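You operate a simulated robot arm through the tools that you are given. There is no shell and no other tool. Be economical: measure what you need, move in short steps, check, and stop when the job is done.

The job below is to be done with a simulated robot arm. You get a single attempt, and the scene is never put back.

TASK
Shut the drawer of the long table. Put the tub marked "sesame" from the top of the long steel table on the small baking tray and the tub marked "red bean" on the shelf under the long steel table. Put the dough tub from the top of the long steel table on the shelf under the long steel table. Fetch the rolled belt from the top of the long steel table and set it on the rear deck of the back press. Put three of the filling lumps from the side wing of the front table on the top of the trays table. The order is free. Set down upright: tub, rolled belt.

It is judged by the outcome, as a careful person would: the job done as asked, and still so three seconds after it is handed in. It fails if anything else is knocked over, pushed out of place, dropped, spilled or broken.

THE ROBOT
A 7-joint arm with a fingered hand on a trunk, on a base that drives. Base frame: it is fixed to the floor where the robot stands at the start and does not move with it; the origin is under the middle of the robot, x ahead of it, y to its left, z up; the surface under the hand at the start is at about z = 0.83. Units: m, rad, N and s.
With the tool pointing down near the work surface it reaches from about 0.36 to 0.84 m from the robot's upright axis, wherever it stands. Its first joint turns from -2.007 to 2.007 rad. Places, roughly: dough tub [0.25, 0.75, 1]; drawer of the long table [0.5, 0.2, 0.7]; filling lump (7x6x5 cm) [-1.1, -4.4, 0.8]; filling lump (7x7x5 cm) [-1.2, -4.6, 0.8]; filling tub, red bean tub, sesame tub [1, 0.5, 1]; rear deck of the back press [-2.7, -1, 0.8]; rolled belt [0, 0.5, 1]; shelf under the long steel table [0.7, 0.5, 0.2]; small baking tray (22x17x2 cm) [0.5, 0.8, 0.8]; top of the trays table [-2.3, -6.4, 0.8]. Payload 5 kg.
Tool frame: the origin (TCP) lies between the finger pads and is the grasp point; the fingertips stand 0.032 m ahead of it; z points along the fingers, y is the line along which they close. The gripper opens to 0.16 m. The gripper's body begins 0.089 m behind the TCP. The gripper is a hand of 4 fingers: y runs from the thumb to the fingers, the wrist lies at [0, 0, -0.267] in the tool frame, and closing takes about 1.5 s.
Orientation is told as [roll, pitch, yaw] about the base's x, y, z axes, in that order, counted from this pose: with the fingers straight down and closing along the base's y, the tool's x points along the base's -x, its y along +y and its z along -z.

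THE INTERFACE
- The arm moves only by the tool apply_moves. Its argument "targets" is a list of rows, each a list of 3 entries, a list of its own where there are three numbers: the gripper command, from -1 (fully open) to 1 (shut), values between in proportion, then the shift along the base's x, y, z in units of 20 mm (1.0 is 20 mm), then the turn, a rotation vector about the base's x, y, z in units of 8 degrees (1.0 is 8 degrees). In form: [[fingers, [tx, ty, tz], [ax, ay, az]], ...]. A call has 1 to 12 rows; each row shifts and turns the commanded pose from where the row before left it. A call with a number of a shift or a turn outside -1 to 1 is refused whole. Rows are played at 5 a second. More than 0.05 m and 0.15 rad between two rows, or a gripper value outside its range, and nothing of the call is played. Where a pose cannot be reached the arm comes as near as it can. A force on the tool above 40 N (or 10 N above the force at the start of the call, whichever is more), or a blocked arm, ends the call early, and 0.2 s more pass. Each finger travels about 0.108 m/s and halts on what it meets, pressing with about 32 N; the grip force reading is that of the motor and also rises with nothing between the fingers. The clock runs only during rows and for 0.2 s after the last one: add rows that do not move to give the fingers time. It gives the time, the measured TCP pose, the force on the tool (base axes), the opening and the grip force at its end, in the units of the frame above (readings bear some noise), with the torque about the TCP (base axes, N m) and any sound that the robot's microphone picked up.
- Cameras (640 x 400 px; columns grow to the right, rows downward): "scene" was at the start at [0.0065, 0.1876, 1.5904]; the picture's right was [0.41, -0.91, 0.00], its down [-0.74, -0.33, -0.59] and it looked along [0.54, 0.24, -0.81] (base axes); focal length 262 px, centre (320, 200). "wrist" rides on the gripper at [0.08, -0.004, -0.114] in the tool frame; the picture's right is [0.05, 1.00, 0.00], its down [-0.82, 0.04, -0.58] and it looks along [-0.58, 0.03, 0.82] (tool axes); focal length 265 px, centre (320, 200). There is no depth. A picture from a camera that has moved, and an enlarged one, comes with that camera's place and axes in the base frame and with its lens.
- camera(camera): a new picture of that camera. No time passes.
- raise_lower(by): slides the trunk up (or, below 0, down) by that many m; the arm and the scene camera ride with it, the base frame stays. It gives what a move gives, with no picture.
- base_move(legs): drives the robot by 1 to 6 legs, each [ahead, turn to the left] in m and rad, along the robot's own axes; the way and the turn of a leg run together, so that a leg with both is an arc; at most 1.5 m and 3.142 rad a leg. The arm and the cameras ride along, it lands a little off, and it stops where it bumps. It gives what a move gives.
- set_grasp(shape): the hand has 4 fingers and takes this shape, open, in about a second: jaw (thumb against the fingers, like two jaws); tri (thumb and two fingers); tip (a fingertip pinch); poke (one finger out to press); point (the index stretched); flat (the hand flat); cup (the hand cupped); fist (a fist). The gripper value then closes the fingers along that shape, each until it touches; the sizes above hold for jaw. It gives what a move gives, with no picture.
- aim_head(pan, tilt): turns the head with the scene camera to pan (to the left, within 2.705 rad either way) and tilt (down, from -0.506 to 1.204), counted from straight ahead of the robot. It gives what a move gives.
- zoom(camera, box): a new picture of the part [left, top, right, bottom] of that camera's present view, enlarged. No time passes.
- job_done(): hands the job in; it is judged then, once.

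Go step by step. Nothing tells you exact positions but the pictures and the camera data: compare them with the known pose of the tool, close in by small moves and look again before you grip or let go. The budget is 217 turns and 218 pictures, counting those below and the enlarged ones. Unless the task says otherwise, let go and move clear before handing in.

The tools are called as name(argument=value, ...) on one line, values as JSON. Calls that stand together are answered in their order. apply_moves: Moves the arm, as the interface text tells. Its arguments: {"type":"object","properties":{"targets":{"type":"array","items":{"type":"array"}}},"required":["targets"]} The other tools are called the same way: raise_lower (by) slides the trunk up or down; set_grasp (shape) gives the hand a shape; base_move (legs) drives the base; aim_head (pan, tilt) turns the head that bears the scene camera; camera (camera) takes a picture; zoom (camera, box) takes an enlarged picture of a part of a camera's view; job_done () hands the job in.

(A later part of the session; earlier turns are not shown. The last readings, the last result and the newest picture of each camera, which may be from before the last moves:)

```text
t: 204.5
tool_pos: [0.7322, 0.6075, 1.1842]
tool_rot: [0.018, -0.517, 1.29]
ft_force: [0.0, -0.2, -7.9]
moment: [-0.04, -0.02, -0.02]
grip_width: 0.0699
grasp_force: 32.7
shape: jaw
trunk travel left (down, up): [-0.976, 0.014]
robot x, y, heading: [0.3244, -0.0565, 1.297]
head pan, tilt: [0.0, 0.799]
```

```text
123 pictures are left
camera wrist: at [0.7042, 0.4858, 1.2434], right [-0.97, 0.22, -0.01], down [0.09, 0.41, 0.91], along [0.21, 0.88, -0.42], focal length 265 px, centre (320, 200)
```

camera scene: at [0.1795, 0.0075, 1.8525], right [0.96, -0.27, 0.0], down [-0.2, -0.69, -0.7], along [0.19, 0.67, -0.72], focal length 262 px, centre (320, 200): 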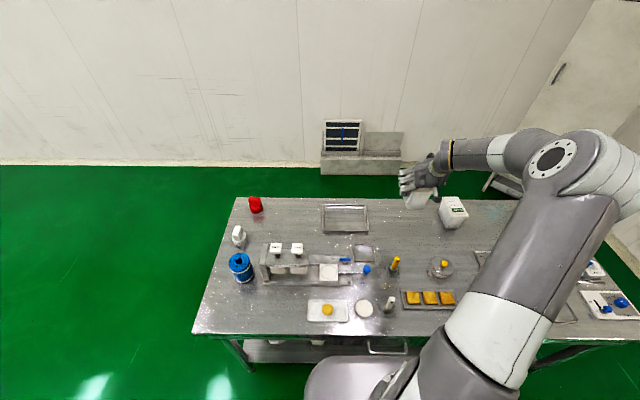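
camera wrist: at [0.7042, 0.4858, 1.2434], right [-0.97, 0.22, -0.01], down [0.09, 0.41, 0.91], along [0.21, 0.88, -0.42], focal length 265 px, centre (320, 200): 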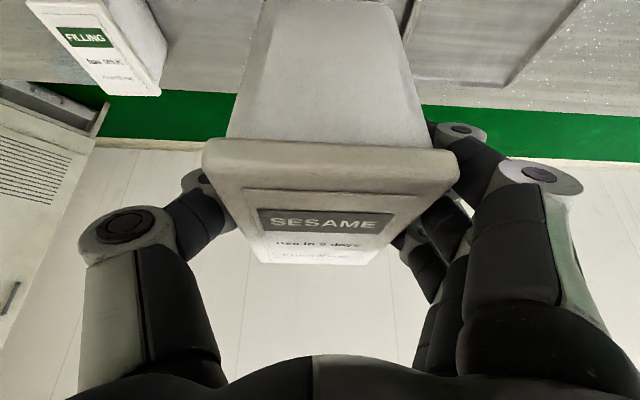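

The small baking tray's centre is at about (0.53, 0.783). Moving the sesame tub over it.

apply_moves(targets=[[1, [-1, 0.87, 0], [0, 0, 0]], [1, [-1, 0.87, 0], [0, 0, 0]], [1, [-1, 0.87, 0], [0, 0, 0]], [1, [-1, 0.87, 0], [0, 0, 0]], [1, [-1, 0.87, 0], [0, 0, 0]], [1, [-1, 0.87, 0], [0, 0, 0]], [1, [-1, 0.87, 0], [0, 0, 0]], [1, [-1, 0.87, 0], [0, 0, 0]], [1, [-1, 0.87, 0], [0, 0, 0]], [1, [-1, 0.87, 0], [0, 0, 0]]])

apply_moves(targets=[[1, [0, 0, -1], [0, 0, 0]], [1, [0, 0, -1], [0, 0, 0]], [1, [0, 0, -1], [0, 0, 0]], [1, [0, 0, -1], [0, 0, 0]], [1, [0, 0, -1], [0, 0, 0]], [1, [0, 0, -1], [0, 0, 0]], [1, [0, 0, -1], [0, 0, 0]], [1, [0, 0, -1], [0, 0, 0]], [1, [0, 0, -1], [0, 0, 0]]])

zoom(camera="scene", box=[280, 150, 440, 270])

camera(camera="wrist")

```text
t: 206.7
tool_pos: [0.5303, 0.7807, 1.1835]
tool_rot: [0.017, -0.516, 1.29]
ft_force: [-0.3, 0.2, -8.5]
moment: [-0.05, -0.01, -0.04]
grip_width: 0.0697
grasp_force: 31.8
shape: jaw
trunk travel left (down, up): [-0.976, 0.014]
robot x, y, heading: [0.323, -0.0565, 1.292]
head pan, tilt: [0.0, 0.799]
```

```text
t: 208.7
tool_pos: [0.5338, 0.7844, 1.0027]
tool_rot: [0.016, -0.519, 1.295]
ft_force: [0.2, 0.5, -8.1]
moment: [-0.09, 0.03, 0.01]
grip_width: 0.0694
grasp_force: 31.3
shape: jaw
trunk travel left (down, up): [-0.976, 0.014]
robot x, y, heading: [0.325, -0.056, 1.294]
head pan, tilt: [0.0, 0.799]
```

```text
3.33 times, centred on (360, 210) of scene
camera zoom: at [0.1791, 0.0087, 1.8525], right [0.96, -0.27, 0.0], down [-0.2, -0.69, -0.7], along [0.19, 0.67, -0.72], focal length 873 px, centre (187, 167)
```

zoom: 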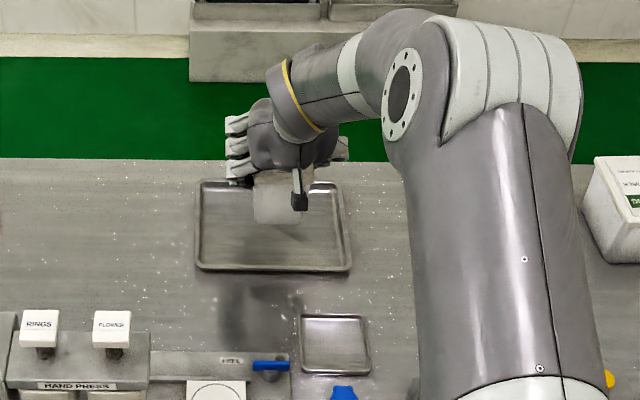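

```text
121 pictures are left
camera wrist: at [0.505, 0.6619, 1.0613], right [-0.97, 0.22, -0.01], down [0.08, 0.41, 0.91], along [0.21, 0.88, -0.42], focal length 265 px, centre (320, 200)
```

wrist: 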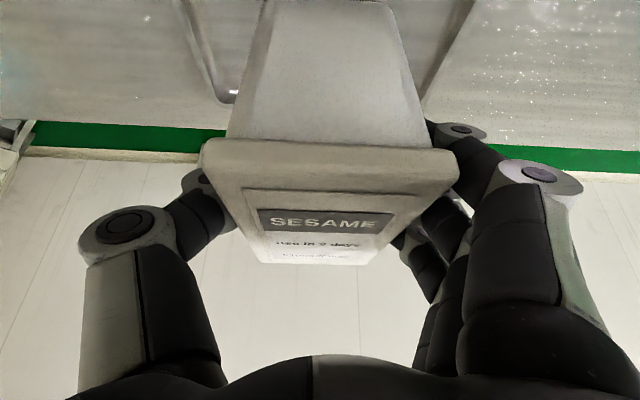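

The tub is above the tray centre. Lowering it gently.

apply_moves(targets=[[1, [0, 0.2, -1], [0, 0, 0]], [1, [0, 0.2, -1], [0, 0, 0]], [1, [0, 0, -1], [0, 0, 0]], [1, [0, 0, -0.4], [0, 0, 0]], [1, [0, 0, -0.3], [0, 0, 0]], [1, [0, 0, -0.3], [0, 0, 0]], [1, [0, 0, 0], [0, 0, 0]]])

```text
t: 210.3
tool_pos: [0.532, 0.7905, 0.9253]
tool_rot: [0.016, -0.518, 1.292]
ft_force: [-0.3, 0.6, -8.0]
moment: [-0.01, 0.01, -0.02]
grip_width: 0.0695
grasp_force: 32.3
shape: jaw
trunk travel left (down, up): [-0.976, 0.014]
robot x, y, heading: [0.3229, -0.0582, 1.292]
head pan, tilt: [0.0, 0.799]
```

apply_moves(targets=[[1, [0, 0, -0.2], [0, 0, 0]], [1, [0, 0, -0.2], [0, 0, 0]], [1, [0, 0, 0], [0, 0, 0]]])

```text
t: 211.1
tool_pos: [0.5322, 0.7894, 0.9182]
tool_rot: [0.017, -0.522, 1.292]
ft_force: [0.5, -0.2, 0.5]
moment: [0.0, 0.04, 0.0]
grip_width: 0.0695
grasp_force: 31.9
shape: jaw
trunk travel left (down, up): [-0.976, 0.014]
robot x, y, heading: [0.3259, -0.0575, 1.296]
head pan, tilt: [0.0, 0.799]
```

The weight has just come off, so the tub rests on the tray. Opening and withdrawing.

apply_moves(targets=[[0.6, [0, 0, -0.05], [0, 0, 0]], [0.2, [0, 0, 0], [0, 0, 0]], [-0.2, [0, 0, 0], [0, 0, 0]], [-0.5, [0, 0, 0], [0, 0, 0]], [-0.5, [0, 0, 0], [0, 0, 0]], [-0.5, [0, 0, 0.5], [0, 0, 0]], [-0.5, [-0.1, -0.3, 0.9], [0, 0, 0]], [-0.5, [-0.1, -0.3, 0.9], [0, 0, 0]], [-0.5, [-0.1, -0.3, 1], [0, 0, 0]], [-0.5, [-0.1, -0.3, 1], [0, 0, 0]], [-0.5, [-0.1, -0.3, 1], [0, 0, 0]], [-0.5, [-0.1, -0.3, 1], [0, 0, 0]]])

camera(camera="wrist")

zoom(camera="scene", box=[200, 150, 440, 330])

```text
t: 213.7
tool_pos: [0.5187, 0.753, 1.0422]
tool_rot: [0.014, -0.52, 1.292]
ft_force: [-0.2, -0.6, 0.0]
moment: [0.01, -0.03, 0.04]
grip_width: 0.1197
grasp_force: 0.1
shape: jaw
trunk travel left (down, up): [-0.976, 0.014]
robot x, y, heading: [0.3243, -0.0522, 1.292]
head pan, tilt: [0.0, 0.799]
```

```text
120 pictures are left
camera wrist: at [0.49, 0.6309, 1.1003], right [-0.97, 0.22, -0.01], down [0.08, 0.41, 0.91], along [0.21, 0.88, -0.42], focal length 265 px, centre (320, 200)
```

wrist: 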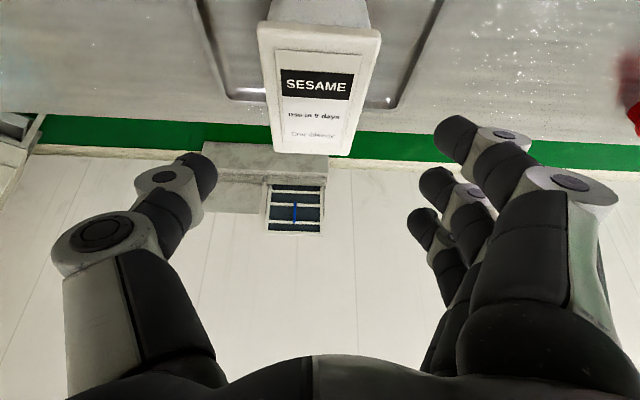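

```text
2.22 times, centred on (320, 240) of scene
camera zoom: at [0.1784, 0.006, 1.8525], right [0.96, -0.27, 0.0], down [-0.19, -0.69, -0.7], along [0.19, 0.67, -0.72], focal length 582 px, centre (320, 111)
```

zoom: 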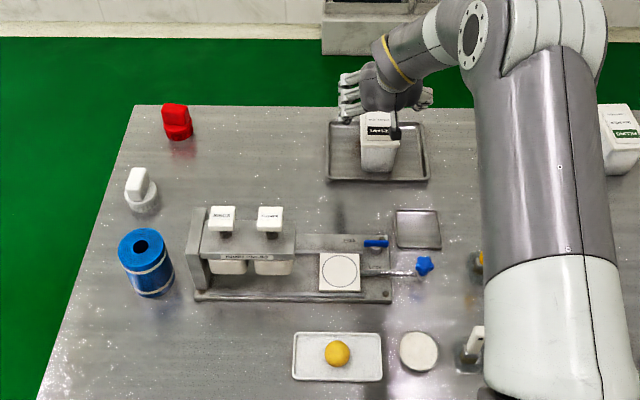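

Sesame stands on the small baking tray. Next the rolled belt, at about (0.022, 0.631) with its top at z≈0.92; I'll go over with a vertical hand turned so that the fingers close front-to-back, away from the press.

apply_moves(targets=[[-0.5, [0, -0.5, 1], [-0.893, 0.258, 0]], [-0.5, [0, -0.5, 1], [-0.893, 0.258, 0]], [-0.5, [0, -0.5, 1], [-0.893, 0.258, 0]], [-0.5, [0, -0.5, 1], [-0.893, 0.258, 0]], [-0.5, [-1, -0.3, 1], [0, 0, -1]], [-0.5, [-1, -0.3, 0], [0, 0, -1]], [-0.5, [-1, -0.3, 0], [0, 0, -1]], [-0.5, [-1, -0.2, 0], [0, 0, -1]], [-0.5, [-1, -0.2, 0], [0, 0, -1]], [-0.5, [-1, -0.2, 0], [0, 0, -1]], [-0.5, [-1, -0.2, 0], [0, 0, -1]], [-0.5, [-1, -0.2, 0], [0, 0, -1]]])

apply_moves(targets=[[-0.5, [-1, -0.2, 0], [0, 0, -1]], [-0.5, [-1, -0.2, 0], [0, 0, -1]], [-0.5, [-1, -0.2, 0], [0, 0, -1]], [-0.5, [-1, -0.1, 0], [0, 0, -0.25]], [-0.5, [-1, 0, 0], [0, 0, 0]], [-0.5, [-1, 0, 0], [0, 0, 0]], [-0.5, [-1, 0, 0], [0, 0, 0]], [-0.5, [-1, 0, 0], [0, 0, 0]], [-0.5, [-1, 0, 0], [0, 0, 0]], [-0.5, [-1, 0, 0], [0, 0, 0]], [-0.5, [-1, 0, 0], [0, 0, 0]]])

camera(camera="wrist")

camera(camera="scene")

```text
t: 216.3
tool_pos: [0.3614, 0.6768, 1.1432]
tool_rot: [0.017, 0.0, 0.172]
ft_force: [0.2, -0.7, -0.4]
moment: [-0.02, -0.01, 0.0]
grip_width: 0.1196
grasp_force: 0.0
shape: jaw
trunk travel left (down, up): [-0.976, 0.014]
robot x, y, heading: [0.3221, -0.0594, 1.296]
head pan, tilt: [0.0, 0.799]
```

```text
t: 218.7
tool_pos: [0.1406, 0.6637, 1.1421]
tool_rot: [0.017, -0.001, -0.279]
ft_force: [0.8, -0.1, 1.1]
moment: [-0.01, -0.03, -0.03]
grip_width: 0.1199
grasp_force: 0.2
shape: jaw
trunk travel left (down, up): [-0.976, 0.014]
robot x, y, heading: [0.3259, -0.0524, 1.296]
head pan, tilt: [0.0, 0.799]
```

```text
118 pictures are left
camera wrist: at [0.0611, 0.6804, 1.2553], right [0.23, 0.97, 0.02], down [0.79, -0.19, 0.58], along [0.57, -0.12, -0.81], focal length 265 px, centre (320, 200)
```

wrist: 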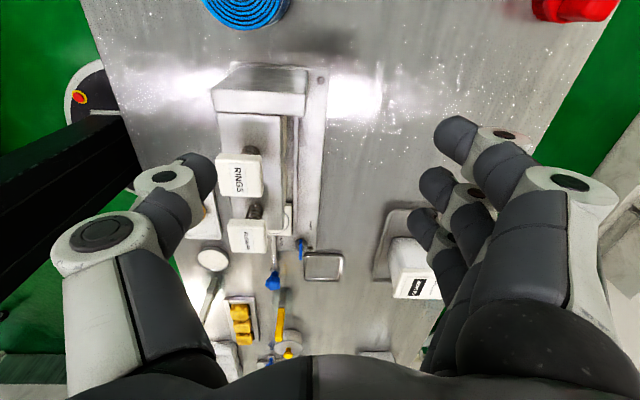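

```text
117 pictures are left
camera scene: at [0.1773, 0.007, 1.8524], right [0.96, -0.27, 0.0], down [-0.19, -0.69, -0.7], along [0.19, 0.67, -0.72], focal length 262 px, centre (320, 200)
```

scene: 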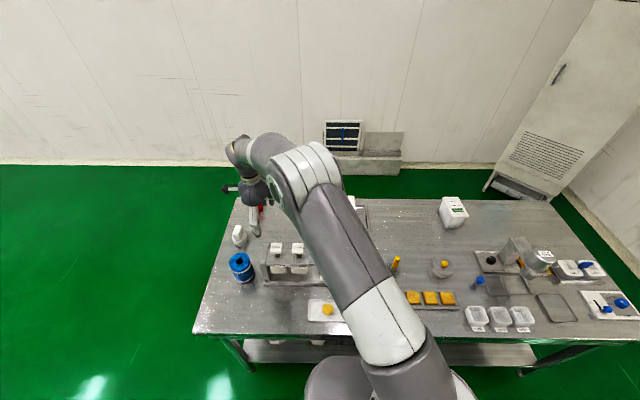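

apply_moves(targets=[[-0.5, [-0.96, -0.33, 0], [0, 0, 0]], [-0.5, [-0.96, -0.33, 0], [0, 0, 0]], [-0.5, [-0.96, -0.33, 0], [0, 0, 0]], [-0.5, [-0.96, -0.33, 0], [0, 0, 0]], [-0.5, [-0.96, -0.33, 0], [0, 0, 0]], [-0.5, [-0.96, -0.33, -0.5], [0, 0, 0]], [-0.5, [0, 0, -1], [0, 0, 0]], [-0.5, [0, 0, -1], [0, 0, 0]]])

camera(camera="wrist")

zoom(camera="scene", box=[180, 180, 340, 300])

```text
t: 220.5
tool_pos: [0.0247, 0.6244, 1.0927]
tool_rot: [0.018, -0.001, -0.279]
ft_force: [0.3, 1.0, 1.0]
moment: [0.02, -0.04, 0.0]
grip_width: 0.1199
grasp_force: 0.1
shape: jaw
trunk travel left (down, up): [-0.976, 0.014]
robot x, y, heading: [0.3279, -0.0565, 1.294]
head pan, tilt: [0.0, 0.799]
```

```text
116 pictures are left
camera wrist: at [-0.0546, 0.6408, 1.2056], right [0.23, 0.97, 0.02], down [0.79, -0.19, 0.58], along [0.57, -0.12, -0.81], focal length 265 px, centre (320, 200)
```

wrist: 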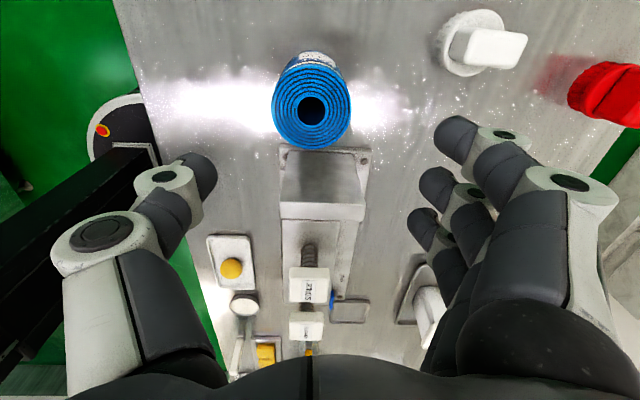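

```text
3.33 times, centred on (260, 240) of scene
camera zoom: at [0.1774, 0.0073, 1.8524], right [0.96, -0.27, 0.0], down [-0.19, -0.69, -0.7], along [0.19, 0.67, -0.72], focal length 873 px, centre (520, 67)
```

zoom: 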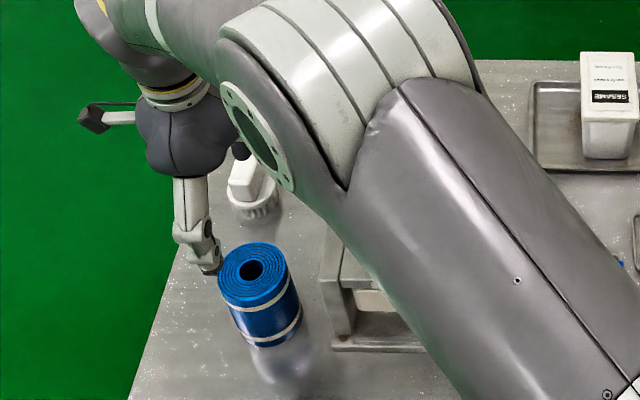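

The belt's top is at about (0.023, 0.616, 0.947), diameter ~8 cm, between thumb and fingers. Descending around it.

apply_moves(targets=[[-0.5, [0, -0.2, -1], [0, 0, 0]], [-0.5, [0, -0.2, -1], [0, 0, 0]], [-0.5, [0, 0, -1], [0, 0, 0]], [-0.5, [0, 0, -1], [0, 0, 0]], [-0.5, [0, 0, -1], [0, 0, 0]], [-0.5, [0, 0, -1], [0, 0, 0]], [-0.5, [0, 0, -1], [0, 0, 0]], [-0.5, [0, 0, 0], [0, 0, 0]]])

camera(camera="wrist")

zoom(camera="scene", box=[180, 180, 340, 300])

```text
t: 222.3
tool_pos: [0.0248, 0.6152, 0.9518]
tool_rot: [0.018, 0.0, -0.279]
ft_force: [-0.1, 0.7, 0.9]
moment: [0.0, 0.0, 0.01]
grip_width: 0.1199
grasp_force: 0.1
shape: jaw
trunk travel left (down, up): [-0.976, 0.014]
robot x, y, heading: [0.3227, -0.0584, 1.298]
head pan, tilt: [0.0, 0.799]
```

```text
114 pictures are left
camera wrist: at [-0.0534, 0.6315, 1.065], right [0.23, 0.97, 0.02], down [0.79, -0.19, 0.58], along [0.57, -0.12, -0.82], focal length 265 px, centre (320, 200)
```

wrist: 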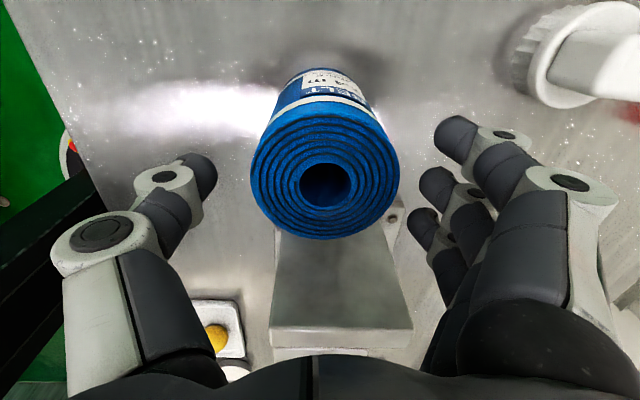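

```text
3.33 times, centred on (260, 240) of scene
camera zoom: at [0.1785, 0.0064, 1.8525], right [0.96, -0.27, 0.0], down [-0.19, -0.69, -0.7], along [0.19, 0.67, -0.72], focal length 873 px, centre (520, 67)
```

zoom: 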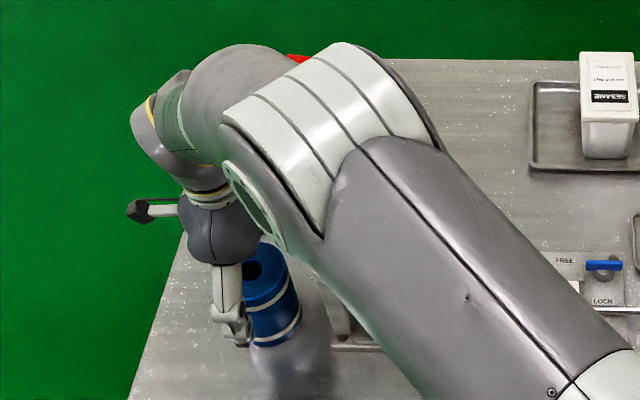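

apply_moves(targets=[[-0.5, [0, 0, -0.9], [0, 0, 0]], [-0.5, [0, 0, -0.9], [0, 0, 0]], [-0.5, [0, 0, -0.8], [0, 0, 0]], [0, [0, 0, 0], [0, 0, 0]], [0.5, [0, 0, 0], [0, 0, 0]], [1, [0, 0, 0], [0, 0, 0]], [1, [0, 0, 0], [0, 0, 0]], [1, [0, 0, 0], [0, 0, 0]], [1, [0, 0, 0], [0, 0, 0]], [1, [0, 0, 0.3], [0, 0, 0]], [1, [0, 0, 0.6], [0, 0, 0]], [1, [0, 0, 0.8], [0, 0, 0]]])

camera(camera="wrist")

```text
t: 224.9
tool_pos: [0.0243, 0.6137, 0.9341]
tool_rot: [0.018, -0.001, -0.279]
ft_force: [-0.8, -0.4, -4.5]
moment: [0.02, -0.02, 0.03]
grip_width: 0.064
grasp_force: 32.4
shape: jaw
trunk travel left (down, up): [-0.976, 0.014]
robot x, y, heading: [0.3249, -0.0552, 1.295]
head pan, tilt: [0.0, 0.799]
```

```text
112 pictures are left
camera wrist: at [-0.0535, 0.6303, 1.048], right [0.23, 0.97, 0.02], down [0.79, -0.19, 0.58], along [0.57, -0.12, -0.82], focal length 265 px, centre (320, 200)
```

wrist: 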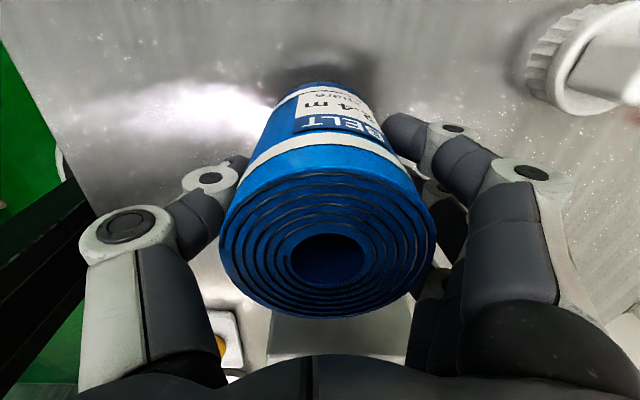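

The belt is lifted. I'll raise it, draw the arm in, and look towards the back press.

apply_moves(targets=[[1, [0, 0, 1], [0, 0, 0]], [1, [0, 0, 1], [0, 0, 0]], [1, [0, 0, 1], [0, 0, 0]], [1, [0, 0, 1], [0, 0, 0]], [1, [0, 0, 1], [0, 0, 0]], [1, [0, 0, 1], [0, 0, 0]], [1, [0, 0, 1], [0, 0, 0]], [1, [0.3, -0.9, 0.6], [0, 0, 0]], [1, [0.3, -0.9, 0.6], [0, 0, 0]], [1, [0.3, -0.9, 0], [0, 0, 0]], [1, [0.3, -0.9, 0], [0, 0, 0]], [1, [0.3, -0.9, 0], [0, 0, 0]]])

aim_head(pan=2.0, tilt=0.45)

camera(camera="scene")

zoom(camera="scene", box=[40, 80, 360, 280])

```text
t: 227.5
tool_pos: [0.0544, 0.5224, 1.0996]
tool_rot: [0.017, -0.001, -0.28]
ft_force: [-0.2, 0.7, -3.8]
moment: [-0.05, -0.02, -0.01]
grip_width: 0.064
grasp_force: 31.8
shape: jaw
trunk travel left (down, up): [-0.976, 0.014]
robot x, y, heading: [0.3222, -0.0563, 1.297]
head pan, tilt: [0.0, 0.799]
```

```text
t: 229.4
tool_pos: [0.0553, 0.5237, 1.0988]
tool_rot: [0.017, -0.003, -0.279]
ft_force: [-0.2, -0.5, -4.0]
moment: [-0.05, 0.0, 0.02]
grip_width: 0.0638
grasp_force: 31.8
shape: jaw
trunk travel left (down, up): [-0.976, 0.014]
robot x, y, heading: [0.3226, -0.0584, 1.301]
head pan, tilt: [2.0, 0.45]
```

```text
111 pictures are left
camera scene: at [0.0653, -0.0845, 1.8829], right [-0.15, 0.99, 0.0], down [0.43, 0.07, -0.9], along [-0.89, -0.14, -0.44], focal length 262 px, centre (320, 200)
```

scene: 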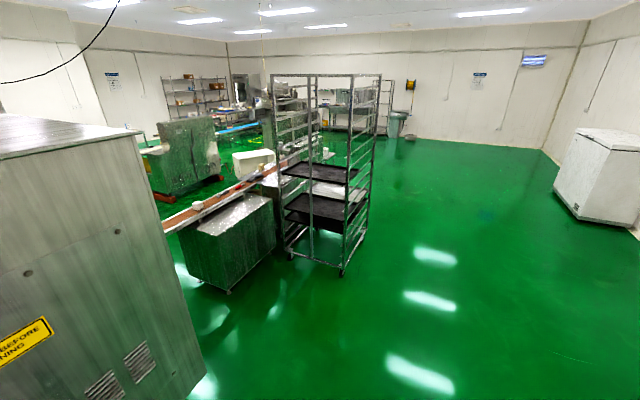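

```text
2.00 times, centred on (200, 180) of scene
camera zoom: at [0.0653, -0.0845, 1.8829], right [-0.15, 0.99, 0.0], down [0.43, 0.07, -0.9], along [-0.89, -0.14, -0.44], focal length 524 px, centre (560, 240)
```

zoom: 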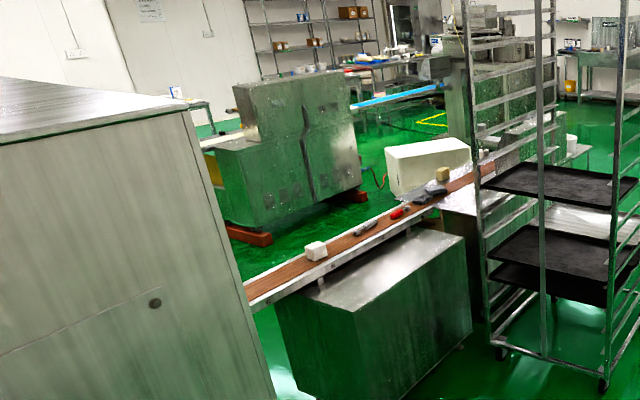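

The back press deck lies behind the rack, near the end of the conveyor. I'll drive to the open floor on the left for a better view.

base_move(legs=[[0, 1.62], [1.25, 0]])

aim_head(pan=0.5, tilt=0.45)

camera(camera="scene")

```text
t: 239.6
tool_pos: [-1.4354, -0.1195, 1.0989]
tool_rot: [0.015, 0.0, 1.364]
ft_force: [0.1, 0.2, -4.0]
moment: [0.02, -0.07, -0.02]
grip_width: 0.0633
grasp_force: 31.4
shape: jaw
trunk travel left (down, up): [-0.976, 0.014]
robot x, y, heading: [-0.8793, 0.1904, 2.938]
head pan, tilt: [2.0, 0.45]
```

```text
t: 241.2
tool_pos: [-1.4343, -0.1206, 1.0983]
tool_rot: [0.015, 0.0, 1.364]
ft_force: [0.1, 0.4, -3.6]
moment: [0.02, 0.01, 0.02]
grip_width: 0.0634
grasp_force: 32.4
shape: jaw
trunk travel left (down, up): [-0.976, 0.014]
robot x, y, heading: [-0.8732, 0.1899, 2.94]
head pan, tilt: [0.499, 0.45]
```

```text
109 pictures are left
camera scene: at [-0.9376, -0.0035, 1.8829], right [-0.29, 0.96, 0.0], down [0.42, 0.13, -0.9], along [-0.86, -0.26, -0.44], focal length 262 px, centre (320, 200)
```

scene: 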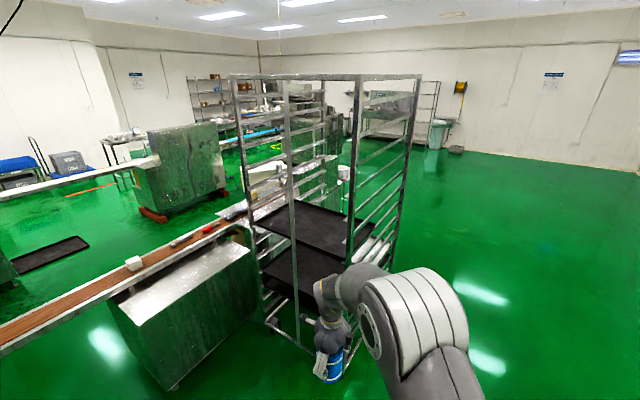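

The rack stands between me and the press. I'll drive around the rack on its free right side and look at the press from beyond it.

base_move(legs=[[0, -0.26], [1.48, 0], [0, 0.65], [1.0, 0]])

aim_head(pan=1.1, tilt=0.5)

camera(camera="scene")

```text
t: 255.9
tool_pos: [-3.5439, 0.2648, 1.0989]
tool_rot: [0.016, -0.002, 1.72]
ft_force: [-0.1, -1.1, -4.0]
moment: [0.01, -0.01, -0.01]
grip_width: 0.0633
grasp_force: 31.7
shape: jaw
trunk travel left (down, up): [-0.976, 0.014]
robot x, y, heading: [-3.1252, 0.7521, -2.985]
head pan, tilt: [0.499, 0.45]
```

```text
t: 256.9
tool_pos: [-3.5426, 0.2639, 1.0993]
tool_rot: [0.016, -0.002, 1.719]
ft_force: [0.1, -0.1, -3.9]
moment: [0.01, -0.07, 0.01]
grip_width: 0.0632
grasp_force: 32.2
shape: jaw
trunk travel left (down, up): [-0.976, 0.014]
robot x, y, heading: [-3.128, 0.7483, -2.991]
head pan, tilt: [1.1, 0.499]
```

```text
108 pictures are left
camera scene: at [-3.0737, 0.518, 1.8784], right [-0.95, 0.31, 0.0], down [0.15, 0.45, -0.88], along [-0.28, -0.83, -0.48], focal length 262 px, centre (320, 200)
```

scene: 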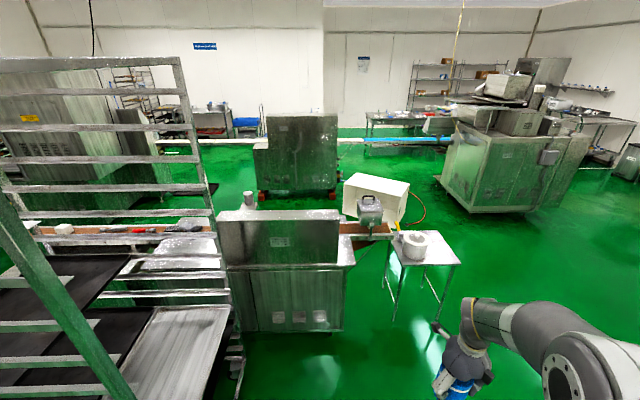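

The rear deck lies behind the rack, beside the press's upright panel (top z≈1.07). I'll bring the arm to straight ahead and higher, then approach the corner between rack and press to look.

apply_moves(targets=[[1, [-0.4, 0.99, 0.5], [0, 0, 0]], [1, [-0.4, 0.99, 0.5], [0, 0, 0]], [1, [-0.4, 0.99, 0.5], [0, 0, 0]], [1, [-0.4, 0.99, 0.5], [0, 0, 0]], [1, [-0.4, 0.99, 0.5], [0, 0, 0]], [1, [-0.4, 0.99, 0.5], [0, 0, 0]], [1, [-0.4, 0.99, 0.5], [0, 0, 0]], [1, [-0.4, 0.99, 0.5], [0, 0, 0]], [1, [-0.4, 0.99, 0.5], [0, 0, 0]], [1, [-0.4, 0.99, 0.5], [0, 0, 0]], [1, [-0.4, 0.99, 0], [0, 0, 0]], [1, [-0.4, 0.99, 0], [0, 0, 0]]])

apply_moves(targets=[[1, [-0.4, 0.99, 0], [0, 0, 0]], [1, [-0.4, 0.99, 0], [0, 0, 0]], [1, [-0.4, 0.99, 0], [0, 0, 0]], [1, [-0.4, 0.99, 0], [0, 0, 0]], [1, [-0.4, 0.99, 0], [0, 0, 0]], [1, [-0.4, 0.99, 0], [0, 0, 0]], [1, [-0.4, 0.99, 0], [0, 0, 0]], [1, [-0.4, 0.99, 0], [0, 0, 0]]])

base_move(legs=[[0, 1.4], [0.65, 0]])

aim_head(pan=0.3, tilt=0.7)

camera(camera="scene")

```text
t: 259.5
tool_pos: [-3.6368, 0.5051, 1.1979]
tool_rot: [0.016, 0.001, 1.72]
ft_force: [0.3, 0.1, -4.6]
moment: [0.0, -0.01, 0.01]
grip_width: 0.0631
grasp_force: 32.3
shape: jaw
trunk travel left (down, up): [-0.976, 0.014]
robot x, y, heading: [-3.1287, 0.7506, -2.988]
head pan, tilt: [1.1, 0.499]
```

```text
t: 261.3
tool_pos: [-3.7037, 0.6594, 1.1998]
tool_rot: [0.014, 0.001, 1.719]
ft_force: [0.2, -0.1, -4.2]
moment: [0.0, 0.0, -0.01]
grip_width: 0.0631
grasp_force: 32.1
shape: jaw
trunk travel left (down, up): [-0.976, 0.014]
robot x, y, heading: [-3.1273, 0.7492, -2.991]
head pan, tilt: [1.1, 0.499]
```

```text
t: 268.3
tool_pos: [-3.1744, -0.4942, 1.1998]
tool_rot: [0.015, -0.002, 3.095]
ft_force: [-0.6, 0.3, -3.8]
moment: [0.07, 0.01, 0.01]
grip_width: 0.0629
grasp_force: 32.0
shape: jaw
trunk travel left (down, up): [-0.976, 0.014]
robot x, y, heading: [-3.1545, 0.0925, -1.612]
head pan, tilt: [1.1, 0.499]
```

```text
t: 269.5
tool_pos: [-3.1736, -0.4933, 1.2009]
tool_rot: [0.015, -0.001, 3.094]
ft_force: [-0.5, 0.7, -5.1]
moment: [0.03, 0.01, -0.02]
grip_width: 0.0624
grasp_force: 32.0
shape: jaw
trunk travel left (down, up): [-0.976, 0.014]
robot x, y, heading: [-3.153, 0.0896, -1.617]
head pan, tilt: [0.3, 0.7]
```

```text
107 pictures are left
camera scene: at [-2.9719, 0.0599, 1.8608], right [-0.97, -0.25, 0.0], down [-0.16, 0.62, -0.76], along [0.19, -0.74, -0.64], focal length 262 px, centre (320, 200)
```

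scene: 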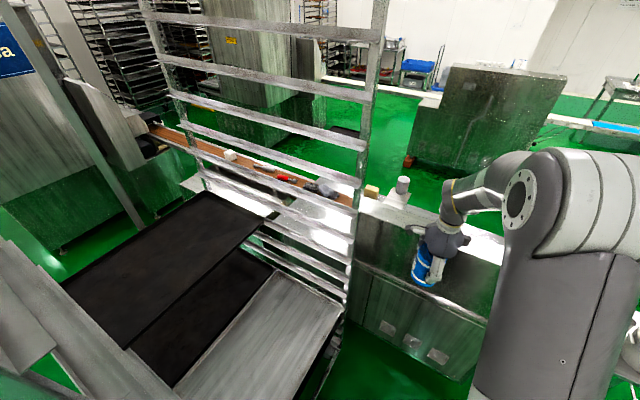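

The rack nearly touches the press, so the deck must be reached from the far side. I'll drive around the left end of the line and look down the corridor behind it.

base_move(legs=[[0, -1.58], [1.5, 0], [0, 1.33]])

aim_head(pan=0.5, tilt=0.5)

camera(camera="scene")

```text
t: 284.0
tool_pos: [-4.8259, -0.407, 1.2016]
tool_rot: [0.016, -0.003, 2.846]
ft_force: [0.0, -1.0, -4.3]
moment: [0.03, 0.04, 0.0]
grip_width: 0.062
grasp_force: 31.9
shape: jaw
trunk travel left (down, up): [-0.976, 0.014]
robot x, y, heading: [-4.6615, 0.1526, -1.864]
head pan, tilt: [0.3, 0.7]
```

```text
t: 284.8
tool_pos: [-4.8259, -0.4083, 1.2003]
tool_rot: [0.015, -0.002, 2.847]
ft_force: [0.4, 0.4, -3.9]
moment: [0.02, 0.01, 0.05]
grip_width: 0.0617
grasp_force: 32.0
shape: jaw
trunk travel left (down, up): [-0.976, 0.014]
robot x, y, heading: [-4.6612, 0.1483, -1.864]
head pan, tilt: [0.499, 0.499]
```

```text
106 pictures are left
camera scene: at [-4.4756, 0.0742, 1.8784], right [-0.98, -0.2, 0.0], down [-0.1, 0.47, -0.88], along [0.18, -0.86, -0.48], focal length 262 px, centre (320, 200)
```

scene: 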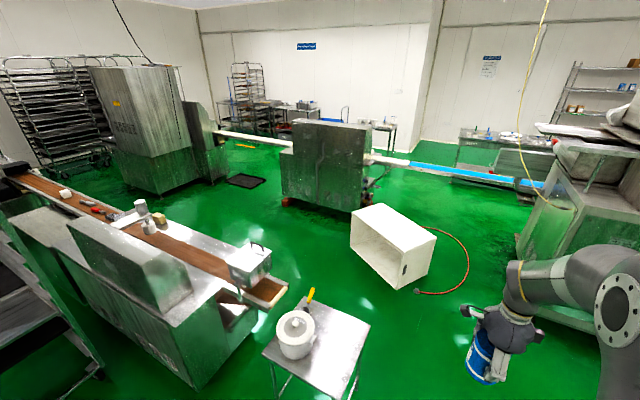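

zoom(camera="scene", box=[0, 150, 300, 340])

```text
2.11 times, centred on (150, 245) of scene
camera zoom: at [-4.4756, 0.0742, 1.8784], right [-0.98, -0.2, 0.0], down [-0.1, 0.47, -0.88], along [0.18, -0.86, -0.48], focal length 551 px, centre (678, 105)
```

zoom: 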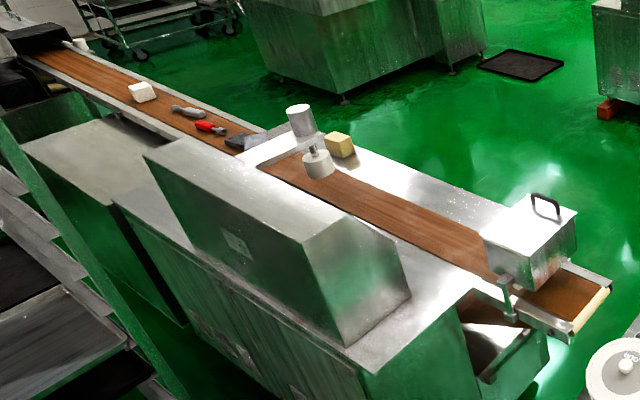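

I see the whole line now: the rear deck is the free part of the cabinet top at the left of the press's sloped hood. I'll drive between the small table and the white box on the floor into the corridor behind the press.

base_move(legs=[[0, -0.076], [0.858, 0], [0, 0.929], [0.79, 0]])

aim_head(pan=0.3, tilt=0.6)

camera(camera="scene")

```text
t: 293.9
tool_pos: [-4.5063, -1.3914, 1.1973]
tool_rot: [0.013, -0.001, -2.568]
ft_force: [0.8, -1.5, -4.3]
moment: [0.11, 0.09, -0.02]
grip_width: 0.0617
grasp_force: 32.0
shape: jaw
trunk travel left (down, up): [-0.976, 0.014]
robot x, y, heading: [-4.833, -0.9019, -0.99]
head pan, tilt: [0.499, 0.499]
stopped in leg 4: the robot was blocked; the commanded pose is now the measured one
```

```text
t: 294.7
tool_pos: [-4.5096, -1.3886, 1.2013]
tool_rot: [0.018, -0.001, -2.568]
ft_force: [0.9, 0.4, -3.7]
moment: [0.01, 0.03, -0.02]
grip_width: 0.0617
grasp_force: 31.6
shape: jaw
trunk travel left (down, up): [-0.976, 0.014]
robot x, y, heading: [-4.8337, -0.9008, -0.985]
head pan, tilt: [0.3, 0.6]
```

```text
104 pictures are left
camera scene: at [-4.6668, -0.8226, 1.8694], right [-0.64, -0.77, 0.0], down [-0.44, 0.36, -0.83], along [0.64, -0.52, -0.56], focal length 262 px, centre (320, 200)
```

scene: 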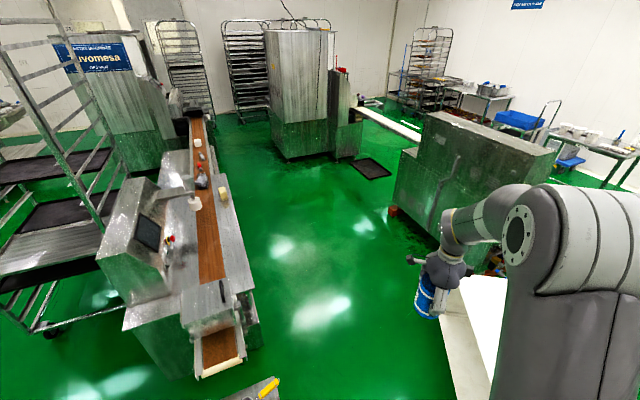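

I bumped something, probably the small table's leg. Backing off a little and checking it.

base_move(legs=[[-0.12, 0]])

aim_head(pan=0.7, tilt=1.0)

camera(camera="scene")

aim_head(pan=-0.3, tilt=1.0)

camera(camera="scene")

```text
t: 295.9
tool_pos: [-4.5787, -1.2882, 1.2018]
tool_rot: [0.02, -0.001, -2.567]
ft_force: [-0.4, -0.5, -3.3]
moment: [0.0, -0.01, 0.0]
grip_width: 0.0616
grasp_force: 32.3
shape: jaw
trunk travel left (down, up): [-0.976, 0.014]
robot x, y, heading: [-4.9054, -0.8009, -0.99]
head pan, tilt: [0.3, 0.6]
```

```text
t: 296.8
tool_pos: [-4.5763, -1.2883, 1.2015]
tool_rot: [0.017, -0.003, -2.569]
ft_force: [-0.1, 1.1, -3.6]
moment: [-0.01, 0.04, -0.03]
grip_width: 0.0617
grasp_force: 32.2
shape: jaw
trunk travel left (down, up): [-0.976, 0.014]
robot x, y, heading: [-4.8982, -0.8034, -0.99]
head pan, tilt: [0.7, 1.0]
```

```text
103 pictures are left
camera scene: at [-4.7347, -0.6853, 1.8374], right [-0.29, -0.96, 0.0], down [-0.81, 0.24, -0.54], along [0.52, -0.16, -0.84], focal length 262 px, centre (320, 200)
```

scene: 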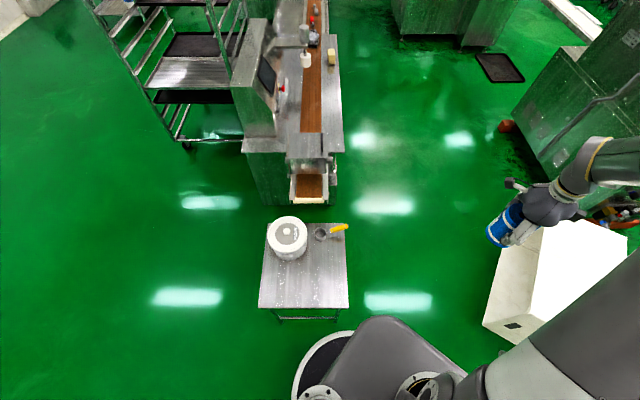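

```text
t: 298.1
tool_pos: [-4.5766, -1.2863, 1.2014]
tool_rot: [0.017, -0.002, -2.566]
ft_force: [-0.1, 0.2, -3.7]
moment: [-0.02, 0.04, 0.0]
grip_width: 0.0616
grasp_force: 31.9
shape: jaw
trunk travel left (down, up): [-0.976, 0.014]
robot x, y, heading: [-4.9019, -0.8001, -0.994]
head pan, tilt: [-0.3, 1.0]
```

```text
102 pictures are left
camera scene: at [-4.782, -0.7324, 1.8374], right [-0.96, -0.28, 0.0], down [-0.23, 0.81, -0.54], along [0.15, -0.52, -0.84], focal length 262 px, centre (320, 200)
```

scene: 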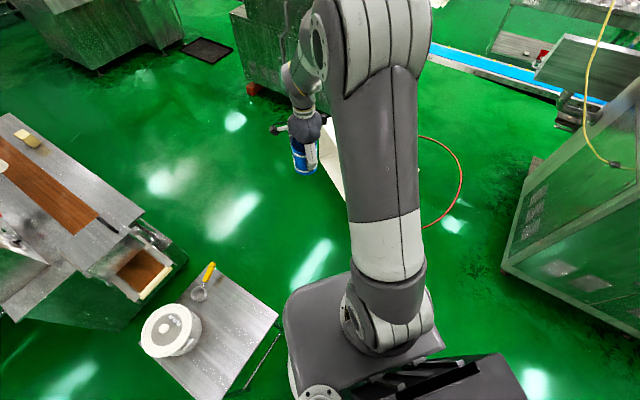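

The small table is undisturbed. I'll take a wider path midway between the table and the white box.

base_move(legs=[[0, -0.655], [0.4, 0], [0, 1.27], [0.36, 0], [0, -0.277], [0.69, 0]])

aim_head(pan=0.7, tilt=0.7)

camera(camera="scene")

```text
t: 311.7
tool_pos: [-3.5983, -2.1195, 1.1997]
tool_rot: [0.019, 0.0, -2.256]
ft_force: [0.6, -0.4, -4.4]
moment: [0.01, 0.05, -0.03]
grip_width: 0.0609
grasp_force: 31.7
shape: jaw
trunk travel left (down, up): [-0.976, 0.014]
robot x, y, heading: [-4.0545, -1.7577, -0.676]
head pan, tilt: [-0.3, 1.0]
```

```text
t: 312.9
tool_pos: [-3.5986, -2.1182, 1.1989]
tool_rot: [0.017, -0.002, -2.256]
ft_force: [-0.5, 0.2, -4.7]
moment: [-0.02, 0.04, -0.02]
grip_width: 0.061
grasp_force: 31.9
shape: jaw
trunk travel left (down, up): [-0.976, 0.014]
robot x, y, heading: [-4.0576, -1.7563, -0.676]
head pan, tilt: [0.7, 0.7]
```

```text
101 pictures are left
camera scene: at [-3.9185, -1.5948, 1.8607], right [0.02, -1.0, 0.0], down [-0.64, -0.01, -0.76], along [0.76, 0.02, -0.64], focal length 262 px, centre (320, 200)
```

scene: 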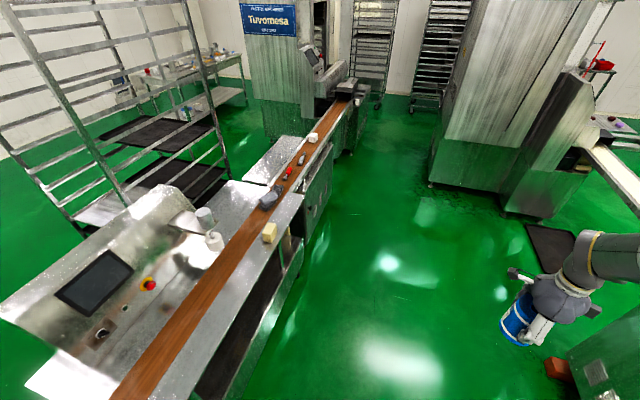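

zoom(camera="scene", box=[130, 120, 350, 280])

```text
2.50 times, centred on (240, 200) of scene
camera zoom: at [-3.9185, -1.5948, 1.8607], right [0.02, -1.0, 0.0], down [-0.64, -0.01, -0.76], along [0.76, 0.02, -0.64], focal length 655 px, centre (520, 200)
```

zoom: 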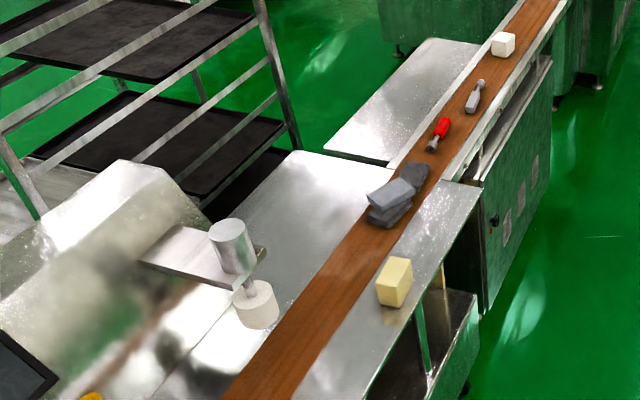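

The rear deck is clearly visible, free, centred near (-2.68, -1.03). I'll drive along the corridor and face it.

base_move(legs=[[0, 0.648], [1.17, 0], [0, 1.308]])

aim_head(pan=0.0, tilt=0.8)

camera(camera="scene")

camera(camera="wrist")

```text
t: 324.1
tool_pos: [-2.7081, -1.2214, 1.2019]
tool_rot: [0.018, -0.001, -0.277]
ft_force: [0.1, -1.4, -3.8]
moment: [-0.01, -0.02, -0.01]
grip_width: 0.0605
grasp_force: 32.5
shape: jaw
trunk travel left (down, up): [-0.976, 0.014]
robot x, y, heading: [-2.8621, -1.7857, 1.298]
head pan, tilt: [0.7, 0.7]
```

```text
t: 325.2
tool_pos: [-2.7084, -1.2202, 1.2007]
tool_rot: [0.017, -0.002, -0.279]
ft_force: [-0.7, -0.7, -4.0]
moment: [-0.01, -0.05, -0.04]
grip_width: 0.0608
grasp_force: 32.0
shape: jaw
trunk travel left (down, up): [-0.976, 0.014]
robot x, y, heading: [-2.8582, -1.784, 1.297]
head pan, tilt: [0.0, 0.799]
```

```text
99 pictures are left
camera scene: at [-3.006, -1.7209, 1.8525], right [0.96, -0.27, 0.0], down [-0.19, -0.69, -0.7], along [0.19, 0.67, -0.72], focal length 262 px, centre (320, 200)
```

scene: 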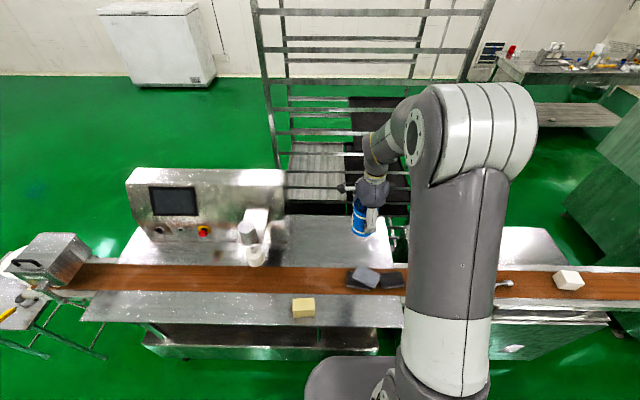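

```text
98 pictures are left
camera wrist: at [-2.7861, -1.2043, 1.314], right [0.23, 0.97, 0.02], down [0.79, -0.19, 0.58], along [0.57, -0.12, -0.82], focal length 265 px, centre (320, 200)
```

wrist: 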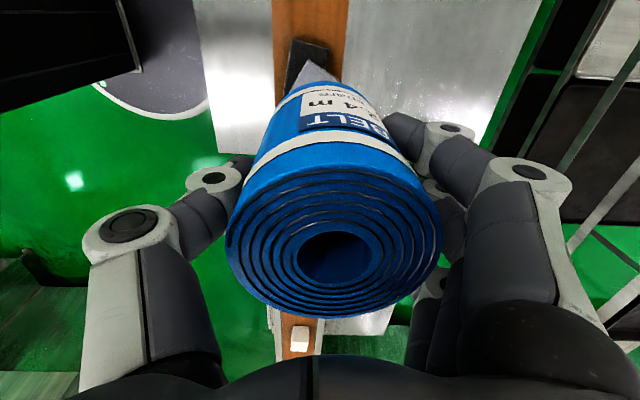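

Moving the belt over the deck centre, then lowering.

apply_moves(targets=[[1, [0.04, 0.95, 0], [0, 0, 0]], [1, [0.04, 0.95, 0], [0, 0, 0]], [1, [0.04, 0.95, 0], [0, 0, 0]], [1, [0.04, 0.95, 0], [0, 0, 0]], [1, [0.04, 0.95, 0], [0, 0, 0]], [1, [0.04, 0.95, 0], [0, 0, 0]], [1, [0.04, 0.95, 0], [0, 0, 0]], [1, [0.04, 0.95, 0], [0, 0, 0]], [1, [0.04, 0.95, 0], [0, 0, 0]]])

apply_moves(targets=[[1, [0, 0, -1], [0, 0, 0]], [1, [0, 0, -1], [0, 0, 0]], [1, [0, 0, -1], [0, 0, 0]], [1, [0, 0, -1], [0, 0, 0]], [1, [0, 0, -1], [0, 0, 0]], [1, [0, 0, -1], [0, 0, 0]], [1, [0, 0, -1], [0, 0, 0]], [1, [0, 0, -1], [0, 0, 0]], [1, [0, 0, -1], [0, 0, 0]], [1, [0, 0, -1], [0, 0, 0]]])

zoom(camera="scene", box=[260, 120, 460, 280])

camera(camera="wrist")

```text
t: 327.2
tool_pos: [-2.7012, -1.0488, 1.2007]
tool_rot: [0.017, 0.0, -0.278]
ft_force: [0.0, 0.4, -4.3]
moment: [-0.07, 0.01, -0.03]
grip_width: 0.0608
grasp_force: 31.9
shape: jaw
trunk travel left (down, up): [-0.976, 0.014]
robot x, y, heading: [-2.8596, -1.7802, 1.298]
head pan, tilt: [0.0, 0.799]
```

```text
t: 329.4
tool_pos: [-2.7001, -1.0506, 0.9996]
tool_rot: [0.018, -0.002, -0.276]
ft_force: [0.3, 0.0, -3.9]
moment: [-0.01, -0.06, 0.0]
grip_width: 0.0604
grasp_force: 32.1
shape: jaw
trunk travel left (down, up): [-0.976, 0.014]
robot x, y, heading: [-2.8622, -1.7843, 1.293]
head pan, tilt: [0.0, 0.799]
```

```text
2.50 times, centred on (360, 200) of scene
camera zoom: at [-3.0059, -1.7202, 1.8525], right [0.96, -0.27, 0.0], down [-0.19, -0.69, -0.7], along [0.19, 0.67, -0.72], focal length 655 px, centre (220, 200)
```

zoom: 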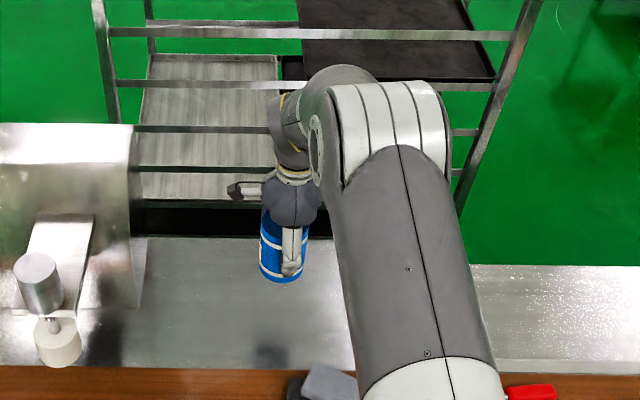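

```text
96 pictures are left
camera wrist: at [-2.7783, -1.033, 1.1127], right [0.22, 0.97, 0.02], down [0.79, -0.19, 0.58], along [0.57, -0.12, -0.81], focal length 265 px, centre (320, 200)
```

wrist: 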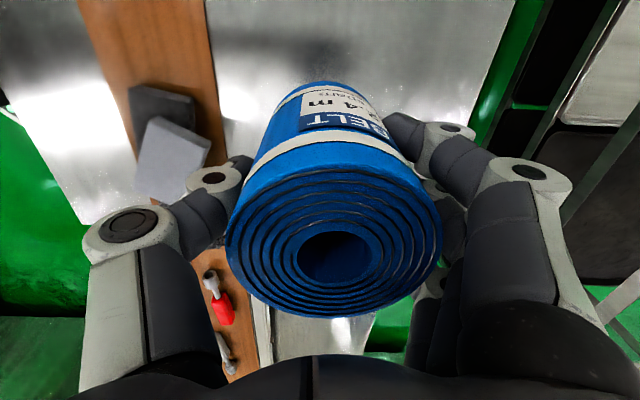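

apply_moves(targets=[[1, [-0.2, -0.6, -1], [0, 0, 0]], [1, [-0.1, -0.4, -1], [0, 0, 0]], [1, [0, 0, -1], [0, 0, 0]], [1, [0, 0, -0.7], [0, 0, 0]], [1, [0, 0, -0.4], [0, 0, 0]], [1, [0, 0, -0.3], [0, 0, 0]], [1, [0, 0, -0.3], [0, 0, 0]], [1, [0, 0, 0], [0, 0, 0]]])

```text
t: 331.2
tool_pos: [-2.707, -1.0718, 0.905]
tool_rot: [0.017, -0.002, -0.28]
ft_force: [-0.6, 0.0, -3.6]
moment: [0.01, 0.02, 0.02]
grip_width: 0.0606
grasp_force: 31.8
shape: jaw
trunk travel left (down, up): [-0.976, 0.014]
robot x, y, heading: [-2.8606, -1.7801, 1.297]
head pan, tilt: [0.0, 0.799]
```

apply_moves(targets=[[1, [0, 0, -0.3], [0, 0, 0]], [1, [0, 0, -0.3], [0, 0, 0]], [1, [0, 0, -0.3], [0, 0, 0]], [1, [0, 0, 0], [0, 0, 0]]])

zoom(camera="scene", box=[260, 160, 400, 280])

```text
t: 332.2
tool_pos: [-2.7071, -1.072, 0.8878]
tool_rot: [0.017, -0.001, -0.278]
ft_force: [0.1, 0.6, -4.2]
moment: [-0.04, -0.01, 0.01]
grip_width: 0.0607
grasp_force: 31.9
shape: jaw
trunk travel left (down, up): [-0.976, 0.014]
robot x, y, heading: [-2.8629, -1.7869, 1.297]
head pan, tilt: [0.0, 0.799]
```

```text
3.33 times, centred on (330, 220) of scene
camera zoom: at [-3.0059, -1.721, 1.8525], right [0.96, -0.27, 0.0], down [-0.19, -0.69, -0.7], along [0.19, 0.67, -0.72], focal length 873 px, centre (287, 133)
```

zoom: 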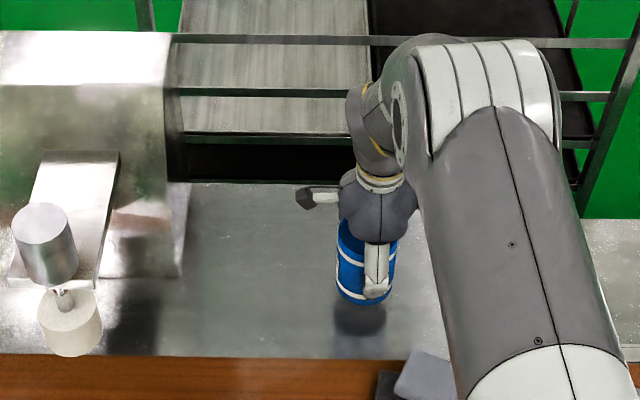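

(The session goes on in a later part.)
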